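You operate a simulated robot arm through the tools that you are given. There is no shell and no other tool.

Carry out the task below with a simulated two-armed robot. There is one attempt and no reset: what you move stays moved.

## Task
Put the blue band on the deck of the cart. Then take the yellow box on the white table and put it away on the second shelf from the bottom of the store rack. Then put two of the caps from the grey table on the tiled table. Then turn the front gap knob to 0.1. Then take the green-handled strainer and leave it on the top of the capping bench. Then press the reset button two times. Then count the green cans on the red table, then put as many of the numbered reels from the red table on the top of the sump bench. Then open the oil tank lid. Keep to this order. Set down upright: blue band, numbered reel.
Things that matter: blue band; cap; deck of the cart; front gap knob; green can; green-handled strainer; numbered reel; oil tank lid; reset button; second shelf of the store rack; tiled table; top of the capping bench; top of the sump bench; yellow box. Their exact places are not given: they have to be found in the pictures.

The check looks at the end state, three seconds after you hand in, the way a careful person would. Anything else that was tipped, shoved, dropped, spilled or broken makes it a failure. Lids that push on must go on centred and level and be pressed home; caps that screw on are set level and turned clockwise until they are tight.

## Robot
Two 7-joint arms with two-finger parallel grippers on one trunk, on a base that moves. Base frame: it is fixed to the floor where the robot stands at the start and does not move with it; the origin is under the middle of the robot, x ahead of it, y to its left, z up. Units: m, degrees, N and s.
The left shoulder is at the start at [0.07, 0.13, 1.187], the right one opposite. With the tool pointing down near the work surface each hand reaches from about 0.1 to 0.5 m from the robot's upright axis, wherever it stands, measured 20 degrees to its own side. Places, roughly: blue band (5x6x11 cm) [0.5, -0.2, 0.9]; cap (5x5x2 cm) [3.4, -1.9, 0.8]; deck of the cart [2.7, 3.5, 0.8]; front gap knob [-3.7, -1.6, 0.7]; green can [-0.25, 3.5, 0.75]; green-handled strainer (25x9x5 cm) [-2.1, -2.8, 0.8]; numbered reel [-1, 3, 0.75]; oil tank lid [-7.2, -6.1, 1]; reset button [-1.6, 0.6, 0.9]; second shelf of the store rack [-3.3, -8, 0.6]; tiled table [3.7, -5.9, 0.8]; top of the capping bench [-1.6, -5.1, 0.8]; top of the sump bench [0.9, -0.2, 0.8]; yellow box (29x15x8 cm) [4.1, -5.1, 0.8]. Payload 1.57 kg a hand.
The tool frame of a hand sits at the grasp point between the pads (the TCP): z along the fingers, y along the line on which they close. The tips reach 0.03 m beyond it. Largest opening 0.08 m; finger width 0.017, thickness 0.012; the body of the gripper, 0.04 by 0.082 m, starts 0.08 m behind the TCP.
Orientation is that of the tool frame in the base frame, as a unit quaternion [w, x, y, z]. With the fingers straight down and closing along the base's y, the tool's x points along the base's -x, its y along +y and its z along -z.

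## Interface
- The arms move only by the tool send_rows. It takes "left_targets", "right_targets" or both (then of equal length, played together; a hand with none holds still); each is text: rows parted by semicolons, each of 7 numbers parted by spaces: the shift along the tool's x, y, z in m, then the turn, a rotation vector about the tool's x, y, z in degrees, then the closure, from 0 (fully open) to 1 (shut). In form: dx dy dz wx wy wz fingers; .... A call has 1 to 20 rows; each row is the pose to reach, as a shift and turn from the pose commanded when the call began, along the tool's axes at that moment. Each row takes 0.2 s and may step no farther than 0.05 m and 8.6 degrees from the row before; otherwise, or with a gripper value out of range, the whole call is refused. Where a pose cannot be reached the arm comes as near as it can. A force on the tool above 40 N (or 10 N above the force at the start of the call, whichever is more), or a blocked arm, ends the call early, and 0.2 s more pass. The fingers move at their own pace (about 0.108 m/s each) and stop on an object; they squeeze with about 43 N. The grip force told is the motor's: it shows also when the fingers shut on nothing. Time passes only in rows, and 0.2 s behind the last, so rows that repeat a pose let the fingers close. The reply holds the time, the measured pose of the TCP, the force on the tool along the base axes, the opening and the grip force, in the units named above and with some noise, with the torque about the TCP (base axes, N m) and any sound that the robot's microphone picked up.
- Cameras (640 x 400 px; columns grow to the right, rows downward): "scene" is now at [0.1217, -0.0595, 1.4034]; the picture's right is [-0.58, -0.82, 0.00], its down [-0.63, 0.44, -0.64] and it looks along [0.52, -0.37, -0.77] (base axes); focal length 258 px, centre (320, 200). "left" rides on the left gripper at [0.072, 0.007, -0.122] in its tool frame; the picture's right is [-0.09, 1.00, 0.00], its down [-0.84, -0.08, -0.54] and it looks along [-0.54, -0.05, 0.84] (tool axes); focal length 238 px, centre (320, 200). "right" rides on the right gripper at [0.072, -0.007, -0.122] in its tool frame; the picture's right is [0.09, 1.00, 0.00], its down [-0.84, 0.08, -0.54] and it looks along [-0.54, 0.05, 0.84] (tool axes); focal length 238 px, centre (320, 200).
- get_image(camera): a new picture of that camera. It takes no simulated time.
- slide_trunk(by): slides the trunk up (or, below 0, down) by that many m; the arms and the scene camera ride with it, the base frame stays. It gives what a move gives, with no picture.
- base_move(legs): drives the robot by 1 to 6 legs, each [ahead, left, turn to the left] in m, m and degrees, along the robot's own axes; the way and the turn of a leg run together, so that a leg with both is an arc; at most 1.5 m and 180 degrees a leg. The arms and the cameras ride along, it lands a little off, and it stops where it bumps. It gives what a move gives.
- head_to(pan, tilt): turns the head with the scene camera to pan (to the left, within 86 degrees either way) and tilt (down, from -29 to 69), counted from straight ahead of the robot. It gives what a move gives.
- locate(camera, pixels): for up to 12 pixels [column, row] of the newest picture of that camera ("zoom" is the newest enlarged one), the place [x, y, z] in the base frame of the surface seen there, good to about 0.002 m, but the place of the scene camera against the robot may be out by one fixed shift of up to 0.025 m in any direction. It takes no simulated time.
- enlarge(camera, box): a new picture of the part [left, top, right, bottom] of that camera's present view, enlarged. It takes no simulated time.
- sign_off(): hands the job in; it is judged then, once.

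Leave the grippers open and the arms clear of the work at the hand-in unless told otherwise.

The tools are called after "Emit:" as a command line: name --argument value ..., lists and objects as JSON in quotes. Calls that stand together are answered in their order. send_rows: Moves the arms, as the interface text tells. Its arguments: {"type":"object","properties":{"left_targets":{"type":"string"},"right_targets":{"type":"string"}},"required":[]} The other tools are called the same way: slide_trunk (by) moves the trunk up or down; base_move (legs) drives the base; head_to (pan, tilt) turns the head that bears the scene camera; get_image (camera) takes a picture; locate (camera, pixels) gives the place of the surface under pixels of a picture; enlarge (camera, box) takes an enlarged picture of a part of a camera's view; sign_off () hands the job in.

At the start:

```text
time_s: 0.0
left_position: [0.3849, 0.0379, 1.1023]
left_tool_rot: [0.0, -0.002, 1.0, -0.001]
left_force: [0.2, -0.2, 0.5]
left_ft_torque: [0.0, -0.03, 0.02]
left_grip_width: 0.08
left_gripper_force: 0.2
right_position: [0.2532, -0.2798, 1.1593]
right_tool_rot: [0.0, 0.0, 1.0, 0.0]
right_force: [0.1, 0.6, -0.2]
right_ft_torque: [0.03, -0.03, -0.03]
right_grip_width: 0.0802
right_gripper_force: 0.0
trunk travel left (down, up): [-0.825, 0.115]
robot x, y, heading: [0.0018, -0.0003, 0.1]
head pan, tilt (commanded): [-35.1, 50.4]
```

scene: 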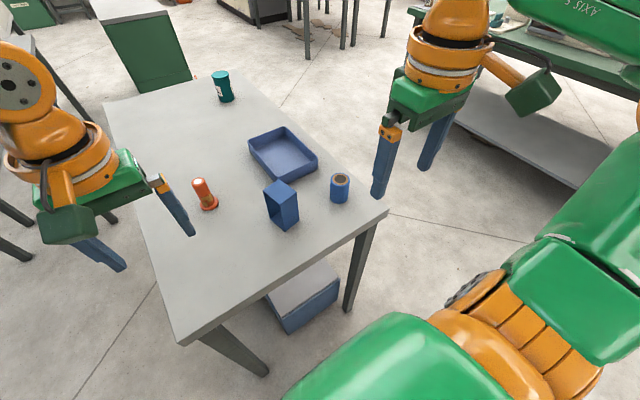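
right: 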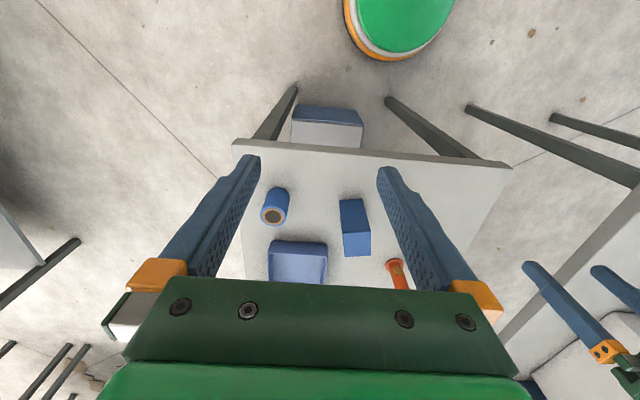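
left: 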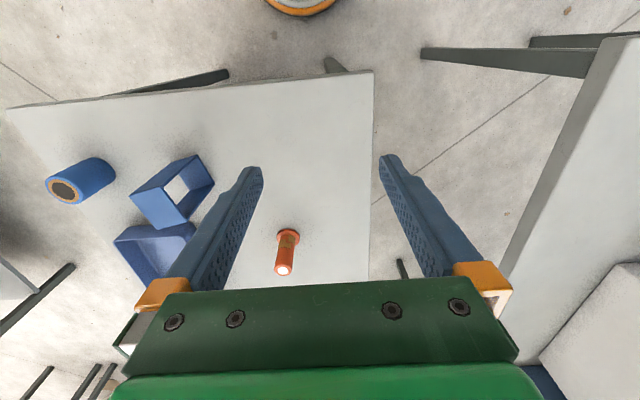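

I see a grey table with a blue rectangular sleeve at about (281,205), a blue tray (283,152), a blue roll (340,187), an orange torch and a green can. I take a closer look at the table to identify the blue band and get its position.

Emit:
enlarge --camera "scene" --box '[180, 60, 400, 260]'

Emit:
locate --camera "scene" --pixels '[[281, 184], [264, 187], [297, 189], [282, 207], [281, 229], [267, 212], [299, 215], [340, 178], [340, 200], [283, 150], [205, 208], [387, 212]]'

```text
2.00 times, centred on (290, 160) of scene
```

zoom: 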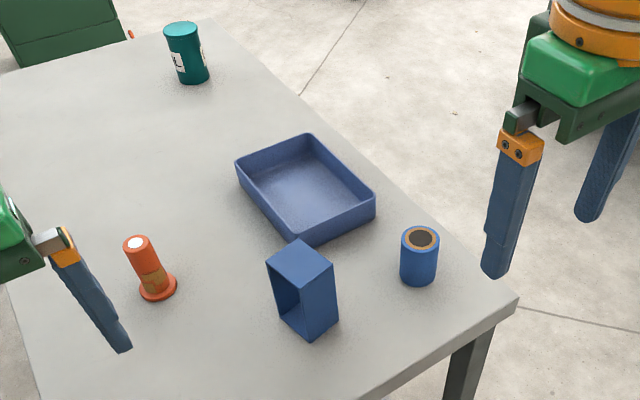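

```text
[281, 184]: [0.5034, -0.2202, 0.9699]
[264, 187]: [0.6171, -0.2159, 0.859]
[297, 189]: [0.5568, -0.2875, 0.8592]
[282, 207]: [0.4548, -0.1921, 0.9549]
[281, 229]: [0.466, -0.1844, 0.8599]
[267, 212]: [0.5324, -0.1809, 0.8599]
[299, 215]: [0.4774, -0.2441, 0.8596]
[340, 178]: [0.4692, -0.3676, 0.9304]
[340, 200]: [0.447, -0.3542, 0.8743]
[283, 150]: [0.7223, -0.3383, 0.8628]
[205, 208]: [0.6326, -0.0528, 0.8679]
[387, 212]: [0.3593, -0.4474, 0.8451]
```

The blue sleeve stands about 11 cm tall with the tunnel horizontal; this is the blue band (5x6x11). I measure its top corners in the zoom at about (270,260), (301,244), (330,268), (303,286).

Emit:
locate --camera "zoom" --pixels '[[270, 260], [300, 244], [330, 267], [303, 286], [300, 265], [320, 310], [308, 330], [335, 315], [282, 312], [276, 280], [420, 240], [345, 330]]'

Emit:
head_to --pan 50 --tilt 15

Emit:
get_image --camera "scene"

```text
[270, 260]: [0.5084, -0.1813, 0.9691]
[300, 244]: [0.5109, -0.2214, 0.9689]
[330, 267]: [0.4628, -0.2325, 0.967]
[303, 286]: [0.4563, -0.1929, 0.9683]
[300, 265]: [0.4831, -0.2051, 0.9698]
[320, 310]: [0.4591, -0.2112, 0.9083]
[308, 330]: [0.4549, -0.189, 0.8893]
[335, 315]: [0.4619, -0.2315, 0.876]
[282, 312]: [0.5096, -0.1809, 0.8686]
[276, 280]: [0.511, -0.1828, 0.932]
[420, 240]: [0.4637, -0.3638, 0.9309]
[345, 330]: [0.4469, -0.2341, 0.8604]
```

```text
time_s: 1.6
left_position: [0.3855, 0.0375, 1.1023]
left_tool_rot: [0.0, -0.001, 1.0, 0.0]
left_force: [0.1, -0.4, 0.4]
left_ft_torque: [0.0, 0.01, 0.0]
left_grip_width: 0.0801
left_gripper_force: 0.0
right_position: [0.2527, -0.2799, 1.1605]
right_tool_rot: [0.0, -0.001, 1.0, 0.0]
right_force: [-0.2, -0.1, 0.6]
right_ft_torque: [0.01, 0.01, 0.01]
right_grip_width: 0.08
right_gripper_force: 0.2
trunk travel left (down, up): [-0.825, 0.115]
robot x, y, heading: [-0.0024, 0.0037, 0.0]
head pan, tilt (commanded): [50.0, 15.0]
```

```text
taken
```

scene: 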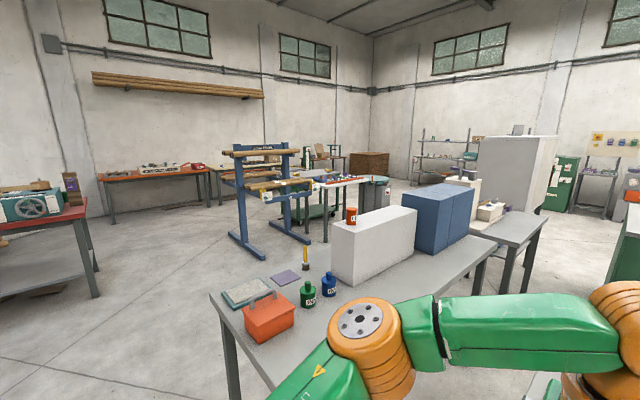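

The band's top is near (0.484,-0.207,0.97), turned by about 10°. Now I look around the hall to plan the driving, panning the head step by step.

Emit:
head_to --pan 0 --tilt 15

Emit:
get_image --camera "scene"

Emit:
locate --camera "scene" --pixels '[[100, 300], [320, 180], [320, 220], [320, 300], [200, 200], [450, 200], [550, 250], [600, 300]]'

Emit:
head_to --pan -50 --tilt 15

Emit:
get_image --camera "scene"

Emit:
head_to --pan -86 --tilt 20

Emit:
get_image --camera "scene"

Emit:
head_to --pan 86 --tilt 20

Emit:
get_image --camera "scene"

```text
time_s: 2.8
left_position: [0.3851, 0.0384, 1.1031]
left_tool_rot: [0.0, -0.001, 1.0, 0.0]
left_force: [-0.1, -0.1, -0.4]
left_ft_torque: [-0.02, 0.02, 0.0]
left_grip_width: 0.08
left_gripper_force: 0.0
right_position: [0.2521, -0.2809, 1.159]
right_tool_rot: [0.0, 0.0, 1.0, 0.001]
right_force: [-0.5, -0.5, -0.2]
right_ft_torque: [0.03, 0.0, -0.01]
right_grip_width: 0.0801
right_gripper_force: 0.0
trunk travel left (down, up): [-0.825, 0.115]
robot x, y, heading: [-0.0003, 0.0028, -0.1]
head pan, tilt (commanded): [0.0, 15.0]
```

```text
taken
```

scene: 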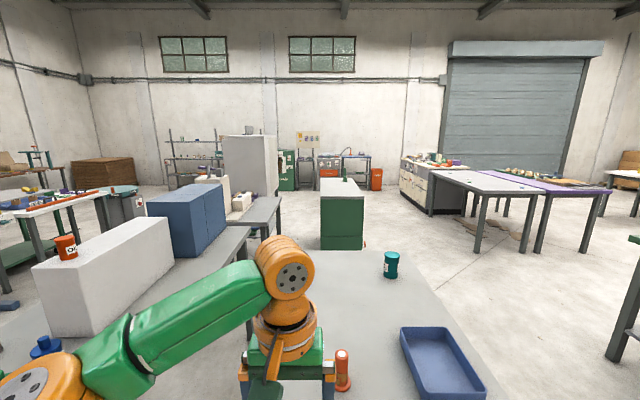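

```text
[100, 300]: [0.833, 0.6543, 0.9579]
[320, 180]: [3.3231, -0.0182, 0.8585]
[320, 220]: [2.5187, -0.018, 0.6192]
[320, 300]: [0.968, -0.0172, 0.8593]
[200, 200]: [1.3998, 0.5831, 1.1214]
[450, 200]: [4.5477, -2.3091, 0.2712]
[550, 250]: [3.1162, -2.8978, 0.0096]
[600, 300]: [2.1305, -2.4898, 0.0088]
```

```text
time_s: 4.0
left_position: [0.3867, 0.0376, 1.1028]
left_tool_rot: [0.001, -0.001, 1.0, 0.0]
left_force: [0.5, 0.4, -0.1]
left_ft_torque: [-0.03, -0.02, -0.02]
left_grip_width: 0.0799
left_gripper_force: 0.1
right_position: [0.2534, -0.2805, 1.1599]
right_tool_rot: [0.0, 0.0, 1.0, 0.0]
right_force: [0.1, 0.0, -0.8]
right_ft_torque: [0.01, -0.02, 0.03]
right_grip_width: 0.0802
right_gripper_force: 0.1
trunk travel left (down, up): [-0.825, 0.115]
robot x, y, heading: [0.0019, 0.0026, -0.2]
head pan, tilt (commanded): [-50.0, 15.0]
```

```text
taken
```

scene: 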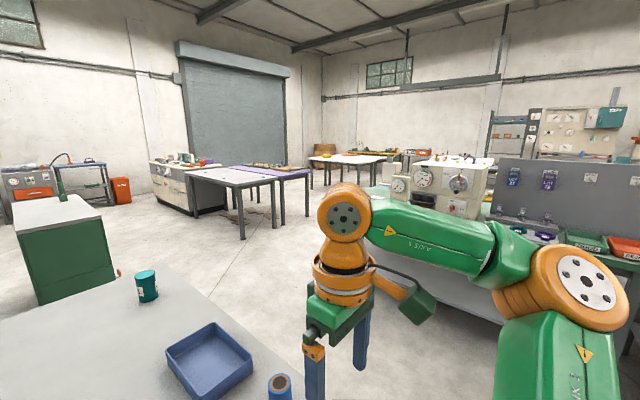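

```text
time_s: 5.0
left_position: [0.3853, 0.0375, 1.1038]
left_tool_rot: [0.0, 0.0, 1.0, -0.001]
left_force: [-0.3, -0.9, 0.2]
left_ft_torque: [-0.05, 0.02, 0.0]
left_grip_width: 0.0802
left_gripper_force: 0.0
right_position: [0.2529, -0.2805, 1.1591]
right_tool_rot: [0.0, 0.0, 1.0, 0.0]
right_force: [0.5, 0.0, -0.5]
right_ft_torque: [0.04, 0.01, 0.02]
right_grip_width: 0.0801
right_gripper_force: 0.1
trunk travel left (down, up): [-0.825, 0.115]
robot x, y, heading: [0.0013, 0.0001, 0.0]
head pan, tilt (commanded): [-85.9, 20.0]
```

```text
taken
```

scene: 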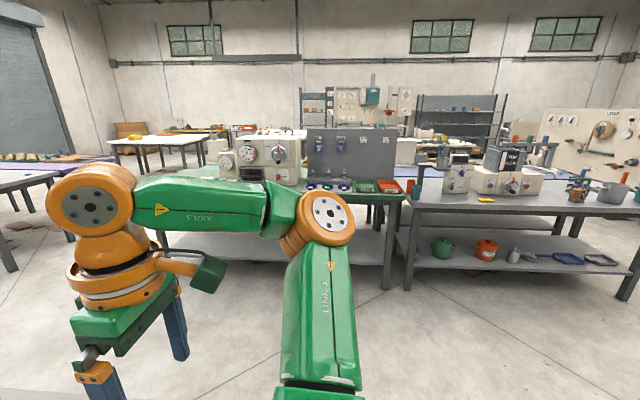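

```text
time_s: 7.6
left_position: [0.386, 0.0382, 1.1017]
left_tool_rot: [0.0, -0.001, 1.0, 0.0]
left_force: [-0.6, 0.4, 0.7]
left_ft_torque: [0.0, -0.03, -0.02]
left_grip_width: 0.0799
left_gripper_force: 0.0
right_position: [0.2526, -0.2826, 1.1593]
right_tool_rot: [0.0, -0.001, 1.0, -0.001]
right_force: [-0.1, 0.8, 0.2]
right_ft_torque: [0.01, 0.01, 0.02]
right_grip_width: 0.0799
right_gripper_force: 0.1
trunk travel left (down, up): [-0.825, 0.115]
robot x, y, heading: [0.002, -0.0012, 0.0]
head pan, tilt (commanded): [85.9, 20.0]
```

```text
taken
```

scene: 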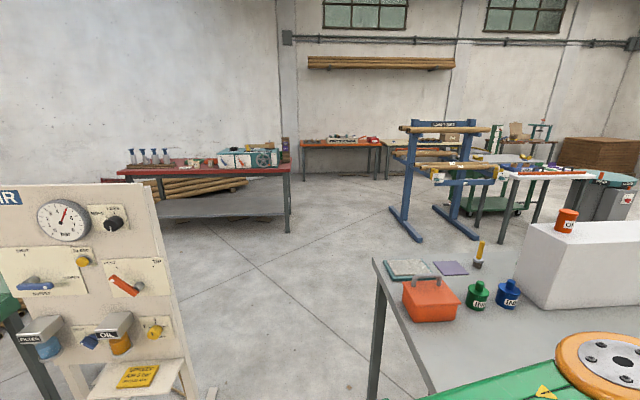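

The hall is mapped roughly. Now to the band: I take a new right-hand picture and locate the band there, since the hand camera is not subject to the scene camera's shift.

Emit:
get_image --camera "right"

Emit:
locate --camera "right" --pixels '[[356, 245], [345, 235], [368, 234], [346, 255], [369, 253], [355, 215], [236, 143], [510, 167], [270, 215], [390, 265]]'

Emit:
enlarge --camera "right" --box '[240, 170, 440, 295]'

Emit:
head_to --pan 0 --tilt 60

Emit:
get_image --camera "scene"

```text
taken
```

right: 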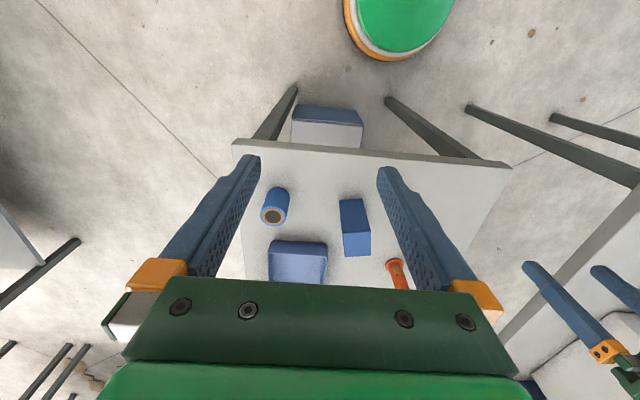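

```text
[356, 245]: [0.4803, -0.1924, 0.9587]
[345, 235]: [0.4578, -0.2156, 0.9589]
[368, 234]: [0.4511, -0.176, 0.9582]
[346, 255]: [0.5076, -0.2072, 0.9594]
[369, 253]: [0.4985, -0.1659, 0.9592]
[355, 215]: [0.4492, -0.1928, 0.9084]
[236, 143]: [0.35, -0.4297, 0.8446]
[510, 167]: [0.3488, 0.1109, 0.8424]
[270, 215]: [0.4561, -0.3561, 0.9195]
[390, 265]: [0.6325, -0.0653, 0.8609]
```

```text
3.20 times, centred on (340, 232) of right
```

zoom: 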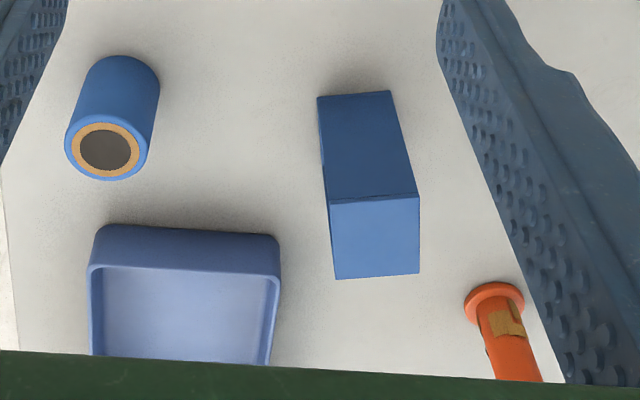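

```text
time_s: 9.2
left_position: [0.3839, 0.0378, 1.1026]
left_tool_rot: [0.0, -0.001, 1.0, -0.001]
left_force: [0.4, -0.1, 0.0]
left_ft_torque: [-0.03, 0.02, 0.01]
left_grip_width: 0.0798
left_gripper_force: 0.1
right_position: [0.2533, -0.2817, 1.1595]
right_tool_rot: [0.0, 0.001, 1.0, 0.0]
right_force: [-0.5, -0.1, 0.5]
right_ft_torque: [0.04, 0.02, 0.01]
right_grip_width: 0.08
right_gripper_force: 0.1
trunk travel left (down, up): [-0.825, 0.115]
robot x, y, heading: [0.0007, -0.0037, -0.2]
head pan, tilt (commanded): [0.0, 60.0]
```

```text
taken
```

scene: 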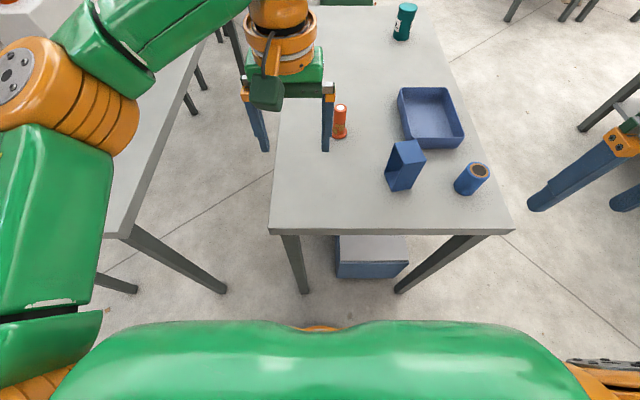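

The right camera puts the band's top at z≈0.959, centre near (0.479,-0.19), yaw about +10°. (So the scene camera reads about +0.7 cm, -1.4 cm, +1 cm off.) I refine the band's corners in the zoom and check where the base edge and table edge lie.

Emit:
locate --camera "zoom" --pixels '[[333, 203], [416, 198], [417, 268], [338, 275], [376, 236], [278, 240], [92, 265], [240, 150], [470, 300], [150, 130]]'

Emit:
locate --camera "right" --pixels '[[390, 58], [360, 45], [400, 20], [330, 120], [440, 30]]'

```text
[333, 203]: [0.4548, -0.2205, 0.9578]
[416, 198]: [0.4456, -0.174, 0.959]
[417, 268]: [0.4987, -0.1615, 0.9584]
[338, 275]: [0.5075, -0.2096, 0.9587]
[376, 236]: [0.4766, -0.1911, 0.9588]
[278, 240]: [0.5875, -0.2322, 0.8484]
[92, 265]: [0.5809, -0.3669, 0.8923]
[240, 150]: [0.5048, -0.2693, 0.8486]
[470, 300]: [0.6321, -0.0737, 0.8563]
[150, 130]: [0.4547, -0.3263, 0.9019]
```

```text
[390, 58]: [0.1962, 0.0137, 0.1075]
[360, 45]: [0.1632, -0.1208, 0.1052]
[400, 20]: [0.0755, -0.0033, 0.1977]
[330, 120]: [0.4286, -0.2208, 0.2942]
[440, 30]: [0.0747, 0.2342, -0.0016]
```

Base front edge is at x≈0.2, the table edge at 0.35. I check the torso's front edge (scene pixel (320,328)) before moving 5 cm ahead.

Emit:
locate --camera "scene" --pixels '[[320, 326], [200, 322], [450, 322], [400, 234], [280, 233], [510, 233]]'

Emit:
base_move --legs '[[0.05, 0, 0]]'

```text
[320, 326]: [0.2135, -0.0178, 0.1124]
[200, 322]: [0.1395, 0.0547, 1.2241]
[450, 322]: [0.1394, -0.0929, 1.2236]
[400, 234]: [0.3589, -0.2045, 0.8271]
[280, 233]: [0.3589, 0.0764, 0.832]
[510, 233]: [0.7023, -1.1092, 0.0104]
```

```text
time_s: 10.1
left_position: [0.4287, 0.0381, 1.1055]
left_tool_rot: [0.004, 0.0, 1.0, 0.0]
left_force: [-0.9, -0.3, 0.6]
left_ft_torque: [0.01, -0.02, -0.02]
left_grip_width: 0.0798
left_gripper_force: 0.0
right_position: [0.2955, -0.2815, 1.1611]
right_tool_rot: [0.003, 0.0, 1.0, 0.0]
right_force: [-0.2, -0.4, -0.2]
right_ft_torque: [0.0, -0.06, 0.0]
right_grip_width: 0.0797
right_gripper_force: 0.0
trunk travel left (down, up): [-0.825, 0.115]
robot x, y, heading: [0.052, 0.0008, -0.1]
head pan, tilt (commanded): [0.0, 60.0]
```

The base moved 5 cm. Now I bring the right hand above the band, turned 78° so that the fingers close along the band's 6 cm side.

Emit:
send_rows --right_targets "-0.018 0.009 0.012 0 0 7.8 0; -0.036 0.018 0.024 0 0 15.6 0; -0.053 0.027 0.036 0 0 23.4 0; -0.071 0.036 0.048 0 0 31.2 0; -0.088 0.045 0.06 0 0 39 0; -0.106 0.054 0.072 0 0 46.8 0; -0.124 0.063 0.084 0 0 54.6 0; -0.141 0.072 0.096 0 0 62.4 0; -0.159 0.081 0.108 0 0 70.2 0; -0.176 0.09 0.12 0 0 78 0; -0.176 0.09 0.12 0 0 78 0"

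Emit:
get_image --camera "right"

```text
time_s: 12.5
left_position: [0.4354, 0.0372, 1.1026]
left_tool_rot: [-0.001, -0.001, 1.0, 0.0]
left_force: [0.1, 0.4, -0.1]
left_ft_torque: [0.0, 0.01, -0.02]
left_grip_width: 0.0802
left_gripper_force: 0.1
right_position: [0.4779, -0.1906, 1.0401]
right_tool_rot: [0.001, 0.629, 0.777, 0.001]
right_force: [-0.9, -0.2, 0.2]
right_ft_torque: [-0.01, -0.01, 0.02]
right_grip_width: 0.0799
right_gripper_force: 0.0
trunk travel left (down, up): [-0.825, 0.115]
robot x, y, heading: [0.0496, -0.0014, -0.3]
head pan, tilt (commanded): [0.0, 60.0]
```

```text
taken
```

right: 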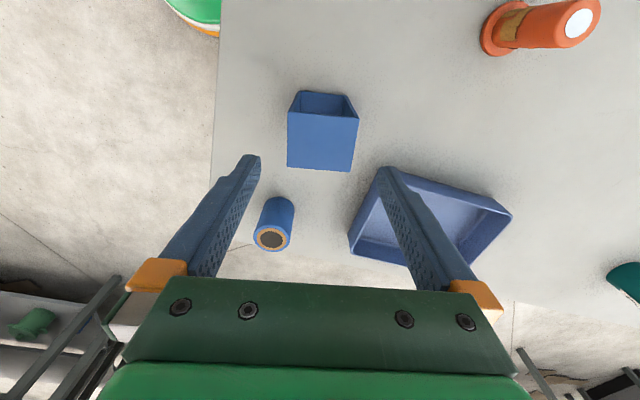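

The band's top is centred between the fingers (around pixel (322,140)). I lower 0.108 m and then close on it.

Emit:
send_rows --right_targets "0 0 0.03 0 0 0 0; 0 0 0.06 0 0 0 0; 0 0 0.09 0 0 0 0; 0 0 0.108 0 0 0 0; 0 0 0.108 0 0 0 0; 0 0 0.108 0 0 0 0.5; 0 0 0.108 0 0 0 1; 0 0 0.108 0 0 0 1; 0 0 0.108 0 0 0 1"

Emit:
get_image --camera "right"

```text
time_s: 14.5
left_position: [0.4337, 0.0381, 1.1034]
left_tool_rot: [0.001, 0.0, 1.0, -0.001]
left_force: [-1.1, 0.3, -0.9]
left_ft_torque: [-0.04, 0.0, -0.02]
left_grip_width: 0.0803
left_gripper_force: 0.0
right_position: [0.459, -0.202, 0.9455]
right_tool_rot: [0.002, 0.629, 0.777, 0.002]
right_force: [4.6, -2.2, 16.3]
right_ft_torque: [-0.16, 0.06, 0.08]
right_grip_width: 0.0593
right_gripper_force: 42.8
right hand out of reach, approached as far as the arm can: row 2, 3, 4, 5, 6, 7, 8, 9
trunk travel left (down, up): [-0.825, 0.115]
robot x, y, heading: [0.0535, 0.0022, 0.1]
head pan, tilt (commanded): [0.0, 60.0]
```

```text
taken
```

right: 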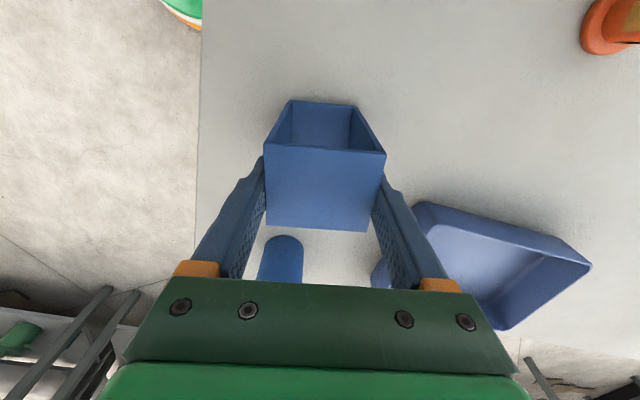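

The arm reports it reached its limit at (0.459,-0.202,0.9455), but the fingers have closed on the band (width 0.059, 43 N). I lift straight up with the trunk and look.

Emit:
slide_trunk --by 0.06

Emit:
get_image --camera "right"

Emit:
get_image --camera "scene"

```text
time_s: 15.5
left_position: [0.4367, 0.0377, 1.1628]
left_tool_rot: [0.0, -0.001, 1.0, 0.0]
left_force: [-0.5, 0.0, 0.1]
left_ft_torque: [0.01, 0.0, -0.02]
left_grip_width: 0.08
left_gripper_force: 0.0
right_position: [0.4608, -0.2027, 1.0049]
right_tool_rot: [-0.001, 0.629, 0.777, 0.002]
right_force: [0.2, 0.3, -0.1]
right_ft_torque: [-0.01, 0.02, 0.0]
right_grip_width: 0.0
right_gripper_force: 21.2
trunk travel left (down, up): [-0.885, 0.055]
robot x, y, heading: [0.0512, 0.0005, -0.1]
head pan, tilt (commanded): [0.0, 60.0]
```

```text
taken
```

right: 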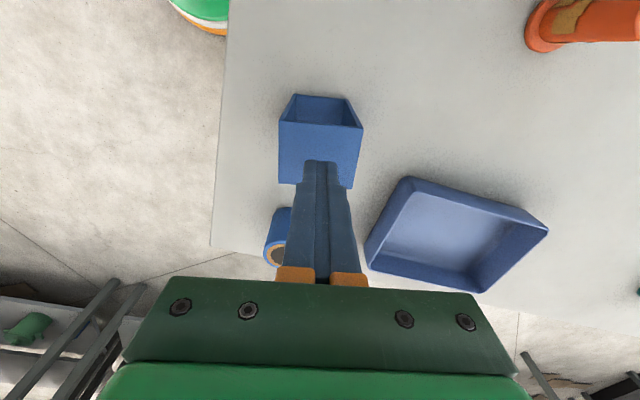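

```text
taken
```

scene: 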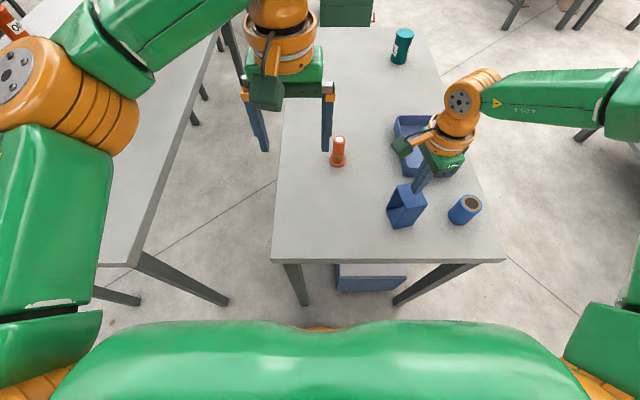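

The fingers slipped off; the band still stands on the table. I open, raise the hand 0.15, and then lower the trunk so that the arm has better reach at that height.

Emit:
send_rows --right_targets "0 0 -0.02 0 0 0 0; 0 0 -0.05 0 0 0 0; 0 0 -0.08 0 0 0 0; 0 0 -0.11 0 0 0 0; 0 0 -0.14 0 0 0 0; 0 0 -0.16 0 0 0 0; 0 0 -0.16 0 0 0 0"

Emit:
slide_trunk --by -0.18

Emit:
get_image --camera "right"

Emit:
enlarge --camera "right" --box '[240, 60, 440, 185]'

```text
time_s: 17.1
left_position: [0.4357, 0.0379, 1.1624]
left_tool_rot: [0.0, -0.001, 1.0, 0.0]
left_force: [0.8, 0.4, 0.6]
left_ft_torque: [0.02, -0.01, -0.02]
left_grip_width: 0.0801
left_gripper_force: 0.1
right_position: [0.4585, -0.2029, 1.1642]
right_tool_rot: [0.0, 0.629, 0.777, 0.001]
right_force: [0.2, -0.1, 0.0]
right_ft_torque: [-0.02, -0.01, -0.02]
right_grip_width: 0.0801
right_gripper_force: 0.1
trunk travel left (down, up): [-0.885, 0.055]
robot x, y, heading: [0.0489, 0.0005, 0.2]
head pan, tilt (commanded): [0.0, 60.0]
```

```text
time_s: 19.1
left_position: [0.4354, 0.0376, 0.9835]
left_tool_rot: [0.0, -0.001, 1.0, -0.001]
left_force: [0.1, -0.7, -0.5]
left_ft_torque: [-0.01, 0.01, 0.02]
left_grip_width: 0.08
left_gripper_force: 0.0
right_position: [0.4567, -0.203, 0.9842]
right_tool_rot: [0.0, 0.629, 0.777, 0.001]
right_force: [0.5, -1.1, 0.7]
right_ft_torque: [-0.01, -0.02, -0.01]
right_grip_width: 0.0802
right_gripper_force: 0.0
trunk travel left (down, up): [-0.705, 0.235]
robot x, y, heading: [0.0501, -0.0004, -0.0]
head pan, tilt (commanded): [0.0, 60.0]
```

```text
taken
```

right: 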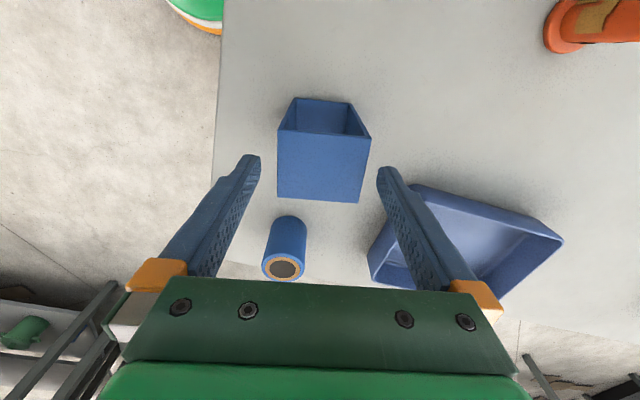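

```text
3.20 times, centred on (340, 122) of right
```

zoom: 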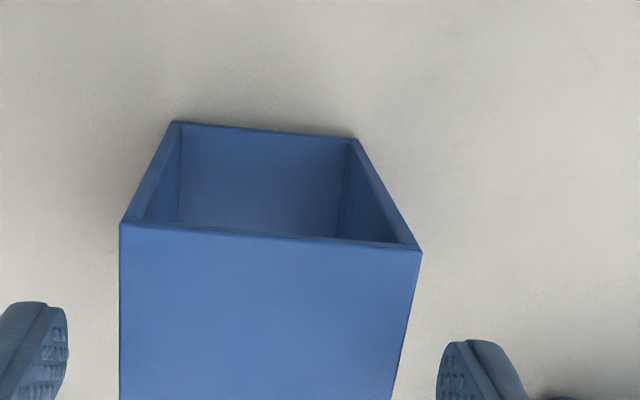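

The band still stands and looks aligned with the fingers. I measure its top corners in this zoomed view.

Emit:
locate --camera "zoom" --pixels '[[123, 228], [418, 254], [128, 395], [388, 395], [270, 300]]'

Emit:
locate --camera "right" --pixels '[[279, 132], [369, 140], [281, 196], [356, 201], [320, 165], [290, 110], [345, 112], [300, 215], [450, 100]]'

```text
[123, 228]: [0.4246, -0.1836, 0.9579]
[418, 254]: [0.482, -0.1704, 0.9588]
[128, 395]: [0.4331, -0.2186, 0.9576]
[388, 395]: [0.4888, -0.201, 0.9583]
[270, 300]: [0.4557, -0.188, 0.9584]
```

```text
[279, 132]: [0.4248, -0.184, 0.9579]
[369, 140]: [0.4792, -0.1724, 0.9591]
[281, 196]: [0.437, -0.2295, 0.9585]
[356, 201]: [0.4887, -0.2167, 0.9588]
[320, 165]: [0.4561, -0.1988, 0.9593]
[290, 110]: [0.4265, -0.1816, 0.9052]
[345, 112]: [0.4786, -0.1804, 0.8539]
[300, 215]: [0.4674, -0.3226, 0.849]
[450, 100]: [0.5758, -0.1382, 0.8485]
```

The band now stands centred at (0.4575,-0.200), right between the fingers. I lower 0.055 and close.

Emit:
send_rows --right_targets "0.001 0.001 0.02 0 0 0 0; 0.002 0.001 0.04 0 0 0 0; 0.002 0.001 0.055 0 0 0 0; 0.002 0.001 0.055 0 0 0 0; 0.002 0.001 0.055 0 0 0 0.4; 0.002 0.001 0.055 0 0 0 1; 0.002 0.001 0.055 0 0 0 1; 0.002 0.001 0.055 0 0 0 1"

Emit:
get_image --camera "right"

```text
time_s: 20.9
left_position: [0.436, 0.0376, 0.9826]
left_tool_rot: [0.0, -0.001, 1.0, 0.0]
left_force: [-0.4, -0.9, 0.5]
left_ft_torque: [-0.03, -0.02, 0.0]
left_grip_width: 0.0802
left_gripper_force: 0.1
right_position: [0.4591, -0.1997, 0.9288]
right_tool_rot: [0.001, 0.629, 0.777, 0.0]
right_force: [-0.2, -0.1, 0.0]
right_ft_torque: [-0.02, -0.04, 0.01]
right_grip_width: 0.0592
right_gripper_force: 43.4
trunk travel left (down, up): [-0.705, 0.235]
robot x, y, heading: [0.0518, -0.0022, 0.2]
head pan, tilt (commanded): [0.0, 60.0]
```

```text
taken
```

right: 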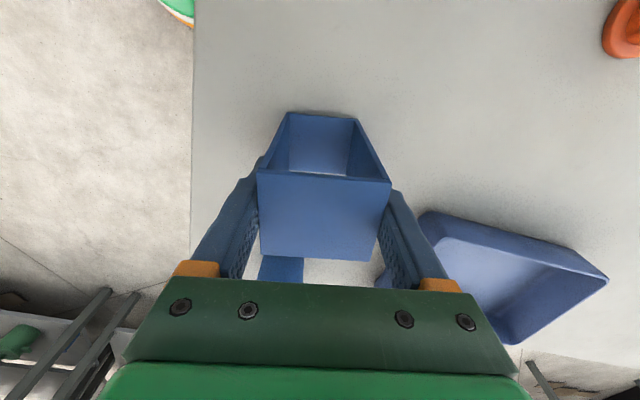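

Gripped cleanly (0.059 wide, 43 N, no side force). I lift slowly by the arm.

Emit:
send_rows --right_targets "0 0 -0.01 0 0 0 1; 0 0 -0.025 0 0 0 1; 0 0 -0.05 0 0 0 1; 0 0 -0.075 0 0 0 1; 0 0 -0.1 0 0 0 1; 0 0 -0.12 0 0 0 1; 0 0 -0.12 0 0 0 1"

Emit:
get_image --camera "right"

```text
time_s: 22.5
left_position: [0.4365, 0.0374, 0.9842]
left_tool_rot: [0.0, -0.001, 1.0, 0.001]
left_force: [0.6, -0.3, -1.0]
left_ft_torque: [-0.02, -0.01, -0.02]
left_grip_width: 0.08
left_gripper_force: 0.1
right_position: [0.4525, -0.2044, 1.0463]
right_tool_rot: [0.001, 0.629, 0.777, 0.0]
right_force: [0.1, -0.6, -0.7]
right_ft_torque: [-0.01, 0.02, 0.03]
right_grip_width: 0.0593
right_gripper_force: 42.8
right hand out of reach, approached as far as the arm can: row 6, 7
trunk travel left (down, up): [-0.705, 0.235]
robot x, y, heading: [0.0492, 0.0007, 0.1]
head pan, tilt (commanded): [0.0, 60.0]
```

```text
taken
```

right: 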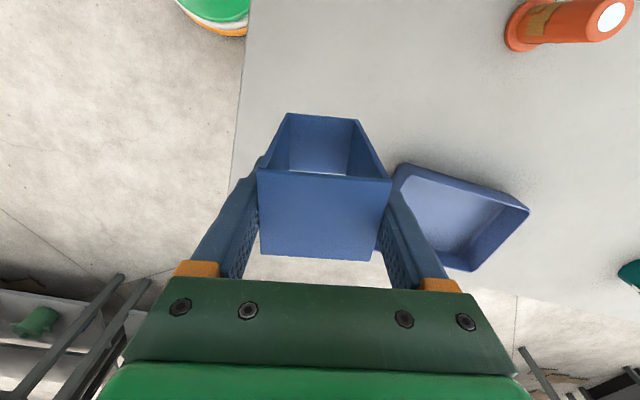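

The band is held and hangs free. I pull both hands in for travelling, then raise the trunk.

Emit:
send_rows --right_targets "-0.004 -0.02 0 0 0 0 1; -0.008 -0.045 0 0 0 0 1; -0.013 -0.075 0 0 0 0 1; -0.018 -0.105 0 0 0 0 1; -0.023 -0.135 0 0 0 0 1; -0.0275 -0.159 0 0 0 0 1; -0.0275 -0.159 0 0 0 0 1" --left_targets "0.02 0.03 -0.01 0 0 0 0; 0.04 0.065 -0.02 0 0 0 0; 0.065 0.1 -0.03 0 0 0 0; 0.09 0.135 -0.04 0 0 0 0; 0.11 0.17 -0.05 0 0 0 0; 0.13 0.2 -0.05 0 0 0 0; 0.13 0.2 -0.05 0 0 0 0"

Emit:
slide_trunk --by 0.12

Emit:
head_to --pan 80 --tilt 30

Emit:
get_image --camera "scene"

```text
time_s: 24.1
left_position: [0.306, 0.2362, 1.0304]
left_tool_rot: [-0.001, 0.0, 1.0, 0.0]
left_force: [0.4, -1.0, 0.4]
left_ft_torque: [-0.02, 0.02, -0.01]
left_grip_width: 0.0801
left_gripper_force: 0.1
right_position: [0.3024, -0.2645, 1.0448]
right_tool_rot: [-0.001, 0.63, 0.777, 0.001]
right_force: [0.0, -0.2, 0.0]
right_ft_torque: [-0.01, 0.02, 0.01]
right_grip_width: 0.059
right_gripper_force: 43.0
trunk travel left (down, up): [-0.705, 0.235]
robot x, y, heading: [0.0473, 0.0004, 0.0]
head pan, tilt (commanded): [0.0, 60.0]
```

```text
time_s: 25.6
left_position: [0.3048, 0.2362, 1.1511]
left_tool_rot: [0.001, -0.001, 1.0, -0.001]
left_force: [0.0, 0.3, -0.6]
left_ft_torque: [0.03, 0.01, 0.03]
left_grip_width: 0.0801
left_gripper_force: 0.0
right_position: [0.3021, -0.2642, 1.1655]
right_tool_rot: [0.001, 0.629, 0.777, 0.001]
right_force: [0.9, 0.3, -0.3]
right_ft_torque: [0.01, 0.0, -0.02]
right_grip_width: 0.0591
right_gripper_force: 42.8
trunk travel left (down, up): [-0.825, 0.115]
robot x, y, heading: [0.0496, -0.0032, -0.2]
head pan, tilt (commanded): [0.0, 60.0]
```

```text
time_s: 27.1
left_position: [0.3058, 0.2357, 1.1525]
left_tool_rot: [0.0, 0.0, 1.0, 0.0]
left_force: [-0.5, 0.4, -0.7]
left_ft_torque: [0.02, -0.01, 0.01]
left_grip_width: 0.0797
left_gripper_force: 0.1
right_position: [0.3024, -0.2642, 1.1651]
right_tool_rot: [0.001, 0.63, 0.777, 0.001]
right_force: [-0.1, -0.2, -0.2]
right_ft_torque: [0.0, -0.01, 0.01]
right_grip_width: 0.0593
right_gripper_force: 43.1
trunk travel left (down, up): [-0.825, 0.115]
robot x, y, heading: [0.0491, 0.001, 0.1]
head pan, tilt (commanded): [80.0, 30.0]
```

```text
taken
```

scene: 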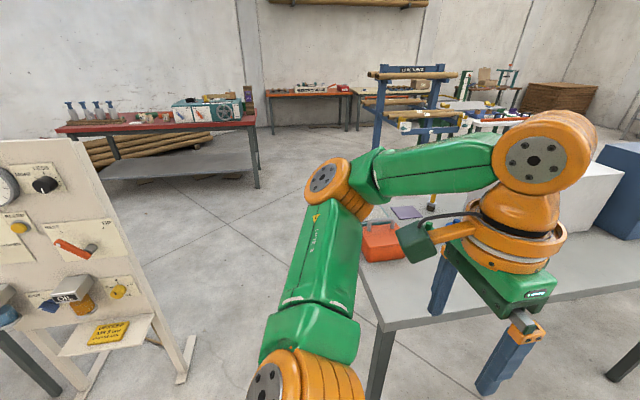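

I measure the nearby obstacles: the panel's edge at left, the grey table's corner, the red table's legs, and floor points.

Emit:
locate --camera "scene" --pixels '[[140, 300], [190, 378], [152, 340], [382, 330], [365, 280], [255, 180], [120, 155], [200, 240], [230, 320], [375, 150], [395, 75], [600, 220]]'

Emit:
head_to --pan 45 --tilt 35

Emit:
get_image --camera "scene"

```text
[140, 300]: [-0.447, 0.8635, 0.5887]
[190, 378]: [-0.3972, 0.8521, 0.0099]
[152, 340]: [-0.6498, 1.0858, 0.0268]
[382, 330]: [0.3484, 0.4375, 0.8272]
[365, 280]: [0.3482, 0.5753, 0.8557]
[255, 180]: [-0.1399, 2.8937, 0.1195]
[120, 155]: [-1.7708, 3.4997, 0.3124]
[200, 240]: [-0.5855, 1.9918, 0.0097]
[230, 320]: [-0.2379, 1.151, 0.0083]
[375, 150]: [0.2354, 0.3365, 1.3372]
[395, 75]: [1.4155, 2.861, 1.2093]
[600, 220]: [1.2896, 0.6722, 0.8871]
```

```text
time_s: 28.1
left_position: [0.3051, 0.2356, 1.1517]
left_tool_rot: [-0.001, 0.0, 1.0, -0.001]
left_force: [0.2, -0.2, -0.2]
left_ft_torque: [-0.03, 0.0, -0.01]
left_grip_width: 0.08
left_gripper_force: 0.1
right_position: [0.3016, -0.2631, 1.1654]
right_tool_rot: [0.001, 0.629, 0.777, 0.001]
right_force: [0.3, -0.3, -0.4]
right_ft_torque: [0.0, 0.04, 0.01]
right_grip_width: 0.0591
right_gripper_force: 43.1
trunk travel left (down, up): [-0.825, 0.115]
robot x, y, heading: [0.047, 0.0005, -0.0]
head pan, tilt (commanded): [45.0, 35.0]
```

```text
taken
```

scene: 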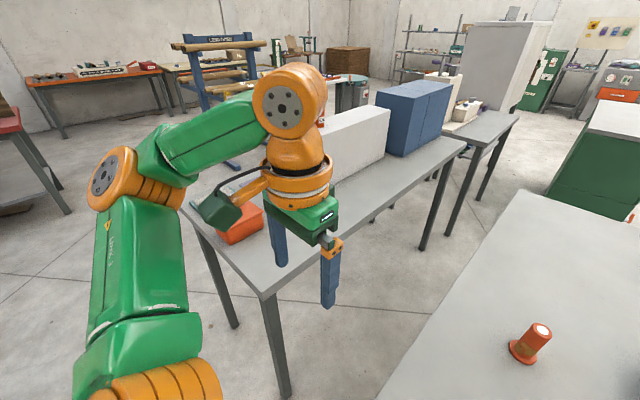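

I locate the left arm's elbow and wrist for the driving width, and the left table's corners.

Emit:
locate --camera "scene" --pixels '[[92, 190], [110, 185], [85, 300], [275, 100], [262, 293], [183, 210], [463, 147], [517, 117], [430, 240], [240, 240], [350, 160], [440, 100]]'

Emit:
head_to --pan 20 --tilt 10

Emit:
get_image --camera "scene"

```text
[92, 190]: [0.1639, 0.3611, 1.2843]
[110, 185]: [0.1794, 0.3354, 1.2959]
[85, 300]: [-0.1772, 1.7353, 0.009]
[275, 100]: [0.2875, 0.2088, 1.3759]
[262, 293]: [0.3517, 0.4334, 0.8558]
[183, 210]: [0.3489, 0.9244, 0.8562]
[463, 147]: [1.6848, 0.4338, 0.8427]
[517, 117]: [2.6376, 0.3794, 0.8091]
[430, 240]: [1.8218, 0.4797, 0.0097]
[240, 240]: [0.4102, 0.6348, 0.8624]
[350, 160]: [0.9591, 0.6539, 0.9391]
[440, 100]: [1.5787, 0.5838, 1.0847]
```

```text
time_s: 29.0
left_position: [0.3048, 0.2351, 1.1519]
left_tool_rot: [0.0, -0.001, 1.0, 0.0]
left_force: [-0.5, 0.1, -0.7]
left_ft_torque: [-0.02, 0.01, -0.01]
left_grip_width: 0.0801
left_gripper_force: 0.1
right_position: [0.301, -0.2644, 1.1656]
right_tool_rot: [0.0, 0.629, 0.777, 0.001]
right_force: [-0.1, -0.1, 0.3]
right_ft_torque: [0.0, 0.02, -0.02]
right_grip_width: 0.0593
right_gripper_force: 42.8
trunk travel left (down, up): [-0.825, 0.115]
robot x, y, heading: [0.0516, 0.0018, -0.0]
head pan, tilt (commanded): [20.0, 10.0]
```

```text
taken
```

scene: 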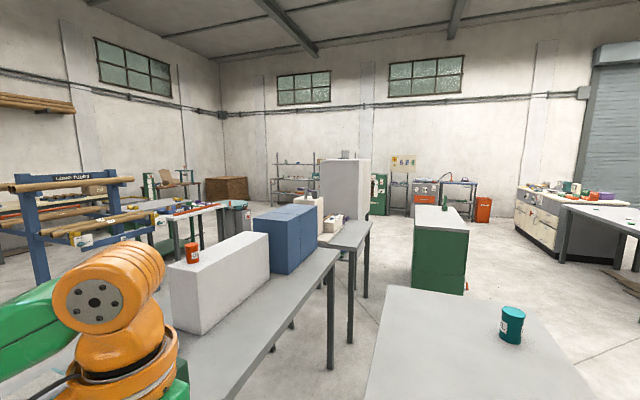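

I zoom in on the area where the cart should be (around (180,215) in this view).

Emit:
enlarge --camera "scene" --box '[0, 150, 256, 310]'

Emit:
locate --camera "scene" --pixels '[[35, 240], [140, 245], [225, 205], [170, 212], [190, 245], [235, 215], [245, 225], [125, 180], [15, 188], [40, 280], [165, 185], [155, 190]]'

```text
2.50 times, centred on (128, 230) of scene
```

zoom: 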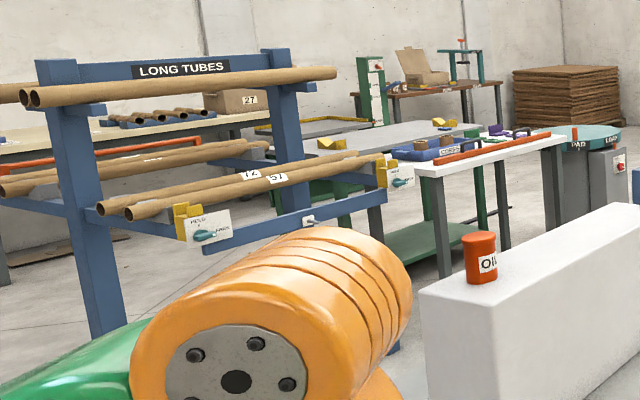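

```text
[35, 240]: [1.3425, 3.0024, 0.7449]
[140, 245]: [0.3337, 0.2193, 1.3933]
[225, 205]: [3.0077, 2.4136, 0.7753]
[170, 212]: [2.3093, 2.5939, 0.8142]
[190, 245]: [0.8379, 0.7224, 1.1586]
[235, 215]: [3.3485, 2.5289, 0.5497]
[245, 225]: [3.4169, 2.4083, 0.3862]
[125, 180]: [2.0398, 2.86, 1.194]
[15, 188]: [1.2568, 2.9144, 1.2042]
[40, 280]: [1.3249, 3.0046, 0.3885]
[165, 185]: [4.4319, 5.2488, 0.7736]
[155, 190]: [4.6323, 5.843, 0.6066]
```

The cart stands behind the "LONG TUBES" rack and a white table. I turn left 90° in place first and check the passage between the panel and the grey table.

Emit:
base_move --legs '[[0, 0, 90]]'

Emit:
head_to --pan 0 --tilt 40

Emit:
get_image --camera "scene"

Emit:
locate --camera "scene" --pixels '[[320, 100], [320, 200], [200, 200], [450, 200], [150, 250], [500, 250], [480, 300], [170, 320]]'

```text
time_s: 33.2
left_position: [-0.1776, 0.2614, 1.1523]
left_tool_rot: [0.0, -0.697, 0.717, 0.0]
left_force: [1.1, 0.3, 0.0]
left_ft_torque: [-0.03, -0.03, 0.03]
left_grip_width: 0.08
left_gripper_force: 0.1
right_position: [0.3222, 0.2428, 1.1663]
right_tool_rot: [0.0, -0.09, 0.996, 0.001]
right_force: [-0.6, -0.8, -0.3]
right_ft_torque: [0.01, 0.03, 0.01]
right_grip_width: 0.0594
right_gripper_force: 43.2
trunk travel left (down, up): [-0.825, 0.115]
robot x, y, heading: [0.0493, -0.0013, 88.3]
head pan, tilt (commanded): [20.0, 10.0]
```

```text
time_s: 34.1
left_position: [-0.1781, 0.2604, 1.1524]
left_tool_rot: [0.0, -0.697, 0.717, 0.0]
left_force: [0.6, 0.4, 0.8]
left_ft_torque: [0.01, 0.0, 0.0]
left_grip_width: 0.08
left_gripper_force: 0.1
right_position: [0.3223, 0.2415, 1.1656]
right_tool_rot: [-0.001, -0.09, 0.996, 0.0]
right_force: [0.3, -0.4, -0.2]
right_ft_torque: [-0.05, 0.03, 0.07]
right_grip_width: 0.0595
right_gripper_force: 42.8
trunk travel left (down, up): [-0.825, 0.115]
robot x, y, heading: [0.0501, -0.0002, 88.3]
head pan, tilt (commanded): [0.0, 40.0]
```

```text
taken
```

scene: 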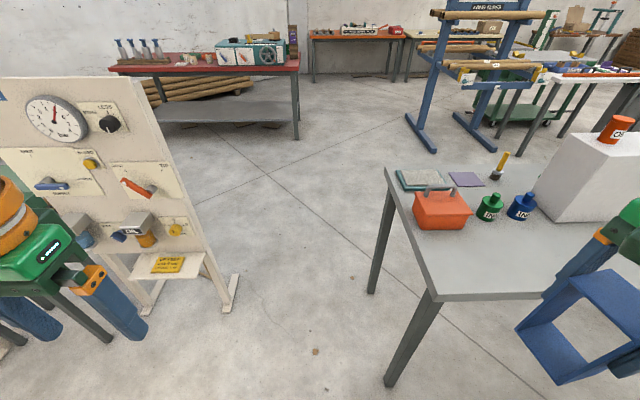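

```text
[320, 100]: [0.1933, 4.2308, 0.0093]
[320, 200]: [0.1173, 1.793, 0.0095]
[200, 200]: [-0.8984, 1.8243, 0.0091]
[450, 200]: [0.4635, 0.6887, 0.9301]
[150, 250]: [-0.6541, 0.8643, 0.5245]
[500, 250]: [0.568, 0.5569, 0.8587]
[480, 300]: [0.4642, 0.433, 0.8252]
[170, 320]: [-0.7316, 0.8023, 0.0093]
```

The way ahead between the panel's foot (x≈-0.40) and the table edge (x≈0.35) is free. I drive 1.5 m ahead, keeping a bit left.

Emit:
base_move --legs '[[0.75, 0.02, 0], [0.85, 0, 1.7]]'

Emit:
head_to --pan -30 --tilt 20

Emit:
get_image --camera "scene"

Emit:
head_to --pan -75 --tilt 20

Emit:
get_image --camera "scene"

```text
time_s: 42.3
left_position: [-0.2051, 1.8331, 1.1518]
left_tool_rot: [-0.001, 0.716, -0.698, -0.001]
left_force: [0.9, -0.3, 0.3]
left_ft_torque: [0.01, -0.03, -0.01]
left_grip_width: 0.0801
left_gripper_force: 0.0
right_position: [0.2951, 1.8428, 1.1649]
right_tool_rot: [0.001, -0.116, 0.993, 0.001]
right_force: [-0.2, 0.6, -0.9]
right_ft_torque: [0.02, 0.01, -0.03]
right_grip_width: 0.0592
right_gripper_force: 42.6
trunk travel left (down, up): [-0.825, 0.115]
robot x, y, heading: [0.0391, 1.5841, 91.3]
head pan, tilt (commanded): [0.0, 40.0]
```

```text
time_s: 43.2
left_position: [-0.2058, 1.8351, 1.1512]
left_tool_rot: [0.0, 0.716, -0.698, 0.0]
left_force: [-0.6, -0.5, -0.8]
left_ft_torque: [0.02, -0.02, 0.0]
left_grip_width: 0.0801
left_gripper_force: 0.1
right_position: [0.2959, 1.8423, 1.1662]
right_tool_rot: [0.0, -0.117, 0.993, 0.001]
right_force: [0.8, 0.4, 0.0]
right_ft_torque: [-0.03, -0.03, -0.01]
right_grip_width: 0.0593
right_gripper_force: 42.8
trunk travel left (down, up): [-0.825, 0.115]
robot x, y, heading: [0.0361, 1.5834, 91.2]
head pan, tilt (commanded): [-30.0, 20.0]
```

```text
taken
```

scene: 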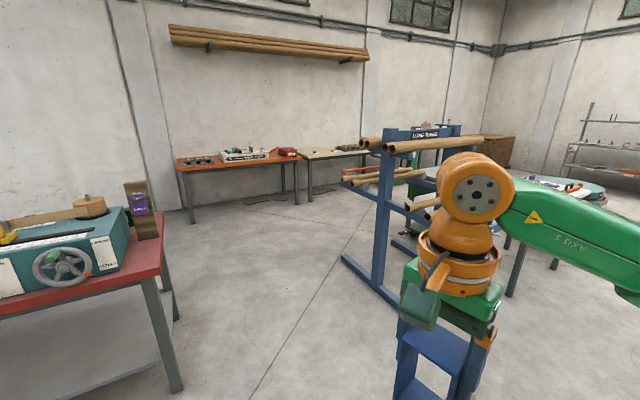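

```text
time_s: 44.3
left_position: [-0.205, 1.8336, 1.1515]
left_tool_rot: [0.001, 0.717, -0.697, 0.0]
left_force: [0.1, 0.0, 0.7]
left_ft_torque: [-0.02, 0.01, 0.01]
left_grip_width: 0.0801
left_gripper_force: 0.0
right_position: [0.2941, 1.8432, 1.166]
right_tool_rot: [0.0, -0.116, 0.993, 0.001]
right_force: [0.2, 0.2, -0.5]
right_ft_torque: [0.01, 0.0, -0.01]
right_grip_width: 0.0593
right_gripper_force: 42.7
trunk travel left (down, up): [-0.825, 0.115]
robot x, y, heading: [0.0361, 1.5896, 91.5]
head pan, tilt (commanded): [-75.0, 20.0]
```

```text
taken
```

scene: 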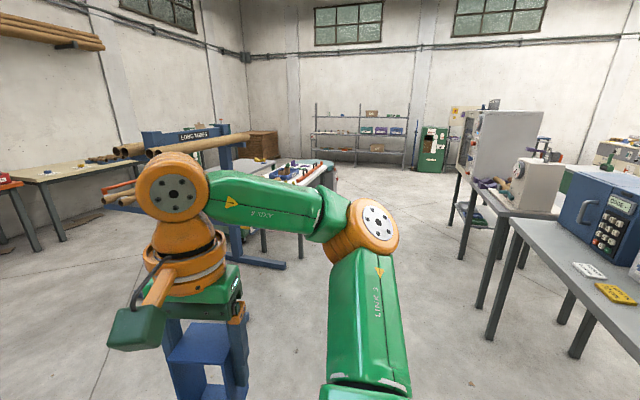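

The corridor to the east is wide open. I turn right 90° to face +x, drive 1.2 m along it and look left toward the cart.

Emit:
base_move --legs '[[0, 0, -91.4], [1.3, 0, 0]]'

Emit:
head_to --pan 40 --tilt 25

Emit:
get_image --camera "scene"

Emit:
head_to --pan 0 --tilt 25

Emit:
get_image --camera "scene"

```text
time_s: 54.7
left_position: [1.5823, 1.8434, 1.1523]
left_tool_rot: [0.0, -0.007, 1.0, 0.0]
left_force: [0.2, 0.4, 0.4]
left_ft_torque: [0.01, 0.02, -0.01]
left_grip_width: 0.08
left_gripper_force: 0.0
right_position: [1.5862, 1.3432, 1.1657]
right_tool_rot: [0.001, 0.624, 0.781, 0.001]
right_force: [-0.6, 1.0, -0.3]
right_ft_torque: [0.05, -0.02, 0.0]
right_grip_width: 0.0591
right_gripper_force: 43.0
trunk travel left (down, up): [-0.825, 0.115]
robot x, y, heading: [1.328, 1.6078, 0.5]
head pan, tilt (commanded): [-75.0, 20.0]
```

```text
time_s: 56.6
left_position: [1.5837, 1.8438, 1.152]
left_tool_rot: [0.0, -0.006, 1.0, -0.001]
left_force: [0.7, 0.0, 0.3]
left_ft_torque: [0.0, 0.01, 0.01]
left_grip_width: 0.0799
left_gripper_force: 0.1
right_position: [1.5856, 1.3446, 1.1644]
right_tool_rot: [0.0, 0.625, 0.781, 0.0]
right_force: [-0.2, -0.1, -0.2]
right_ft_torque: [-0.01, 0.01, -0.01]
right_grip_width: 0.0594
right_gripper_force: 42.9
trunk travel left (down, up): [-0.825, 0.115]
robot x, y, heading: [1.3298, 1.6044, 0.7]
head pan, tilt (commanded): [40.0, 25.0]
```

```text
taken
```

scene: 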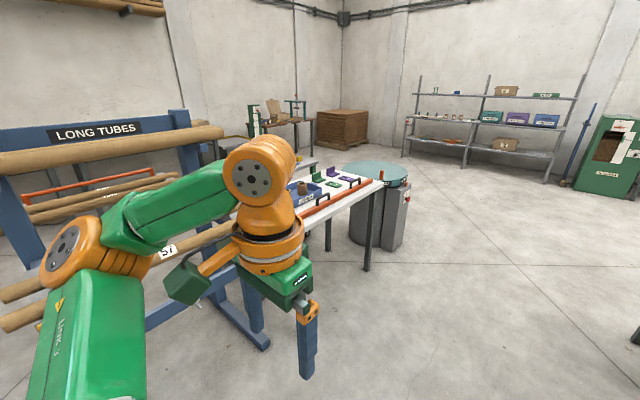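

```text
time_s: 57.7
left_position: [1.5831, 1.8431, 1.1514]
left_tool_rot: [0.0, -0.007, 1.0, 0.0]
left_force: [0.9, -1.1, 0.2]
left_ft_torque: [0.0, 0.0, 0.01]
left_grip_width: 0.08
left_gripper_force: 0.2
right_position: [1.5864, 1.3438, 1.1649]
right_tool_rot: [0.001, 0.624, 0.782, 0.001]
right_force: [0.3, -0.5, 0.0]
right_ft_torque: [-0.02, 0.02, 0.0]
right_grip_width: 0.0594
right_gripper_force: 42.8
trunk travel left (down, up): [-0.825, 0.115]
robot x, y, heading: [1.3298, 1.5996, 0.7]
head pan, tilt (commanded): [0.0, 25.0]
```

```text
taken
```

scene: 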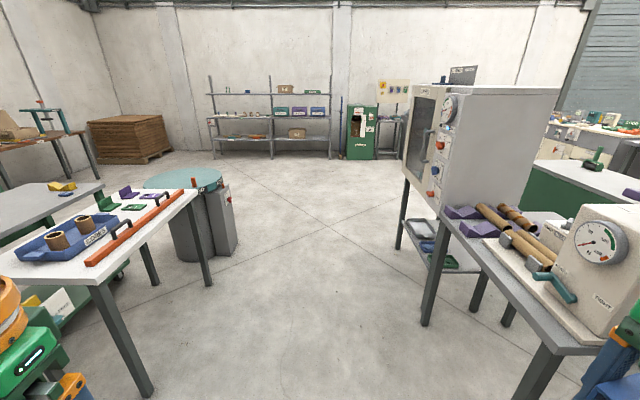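

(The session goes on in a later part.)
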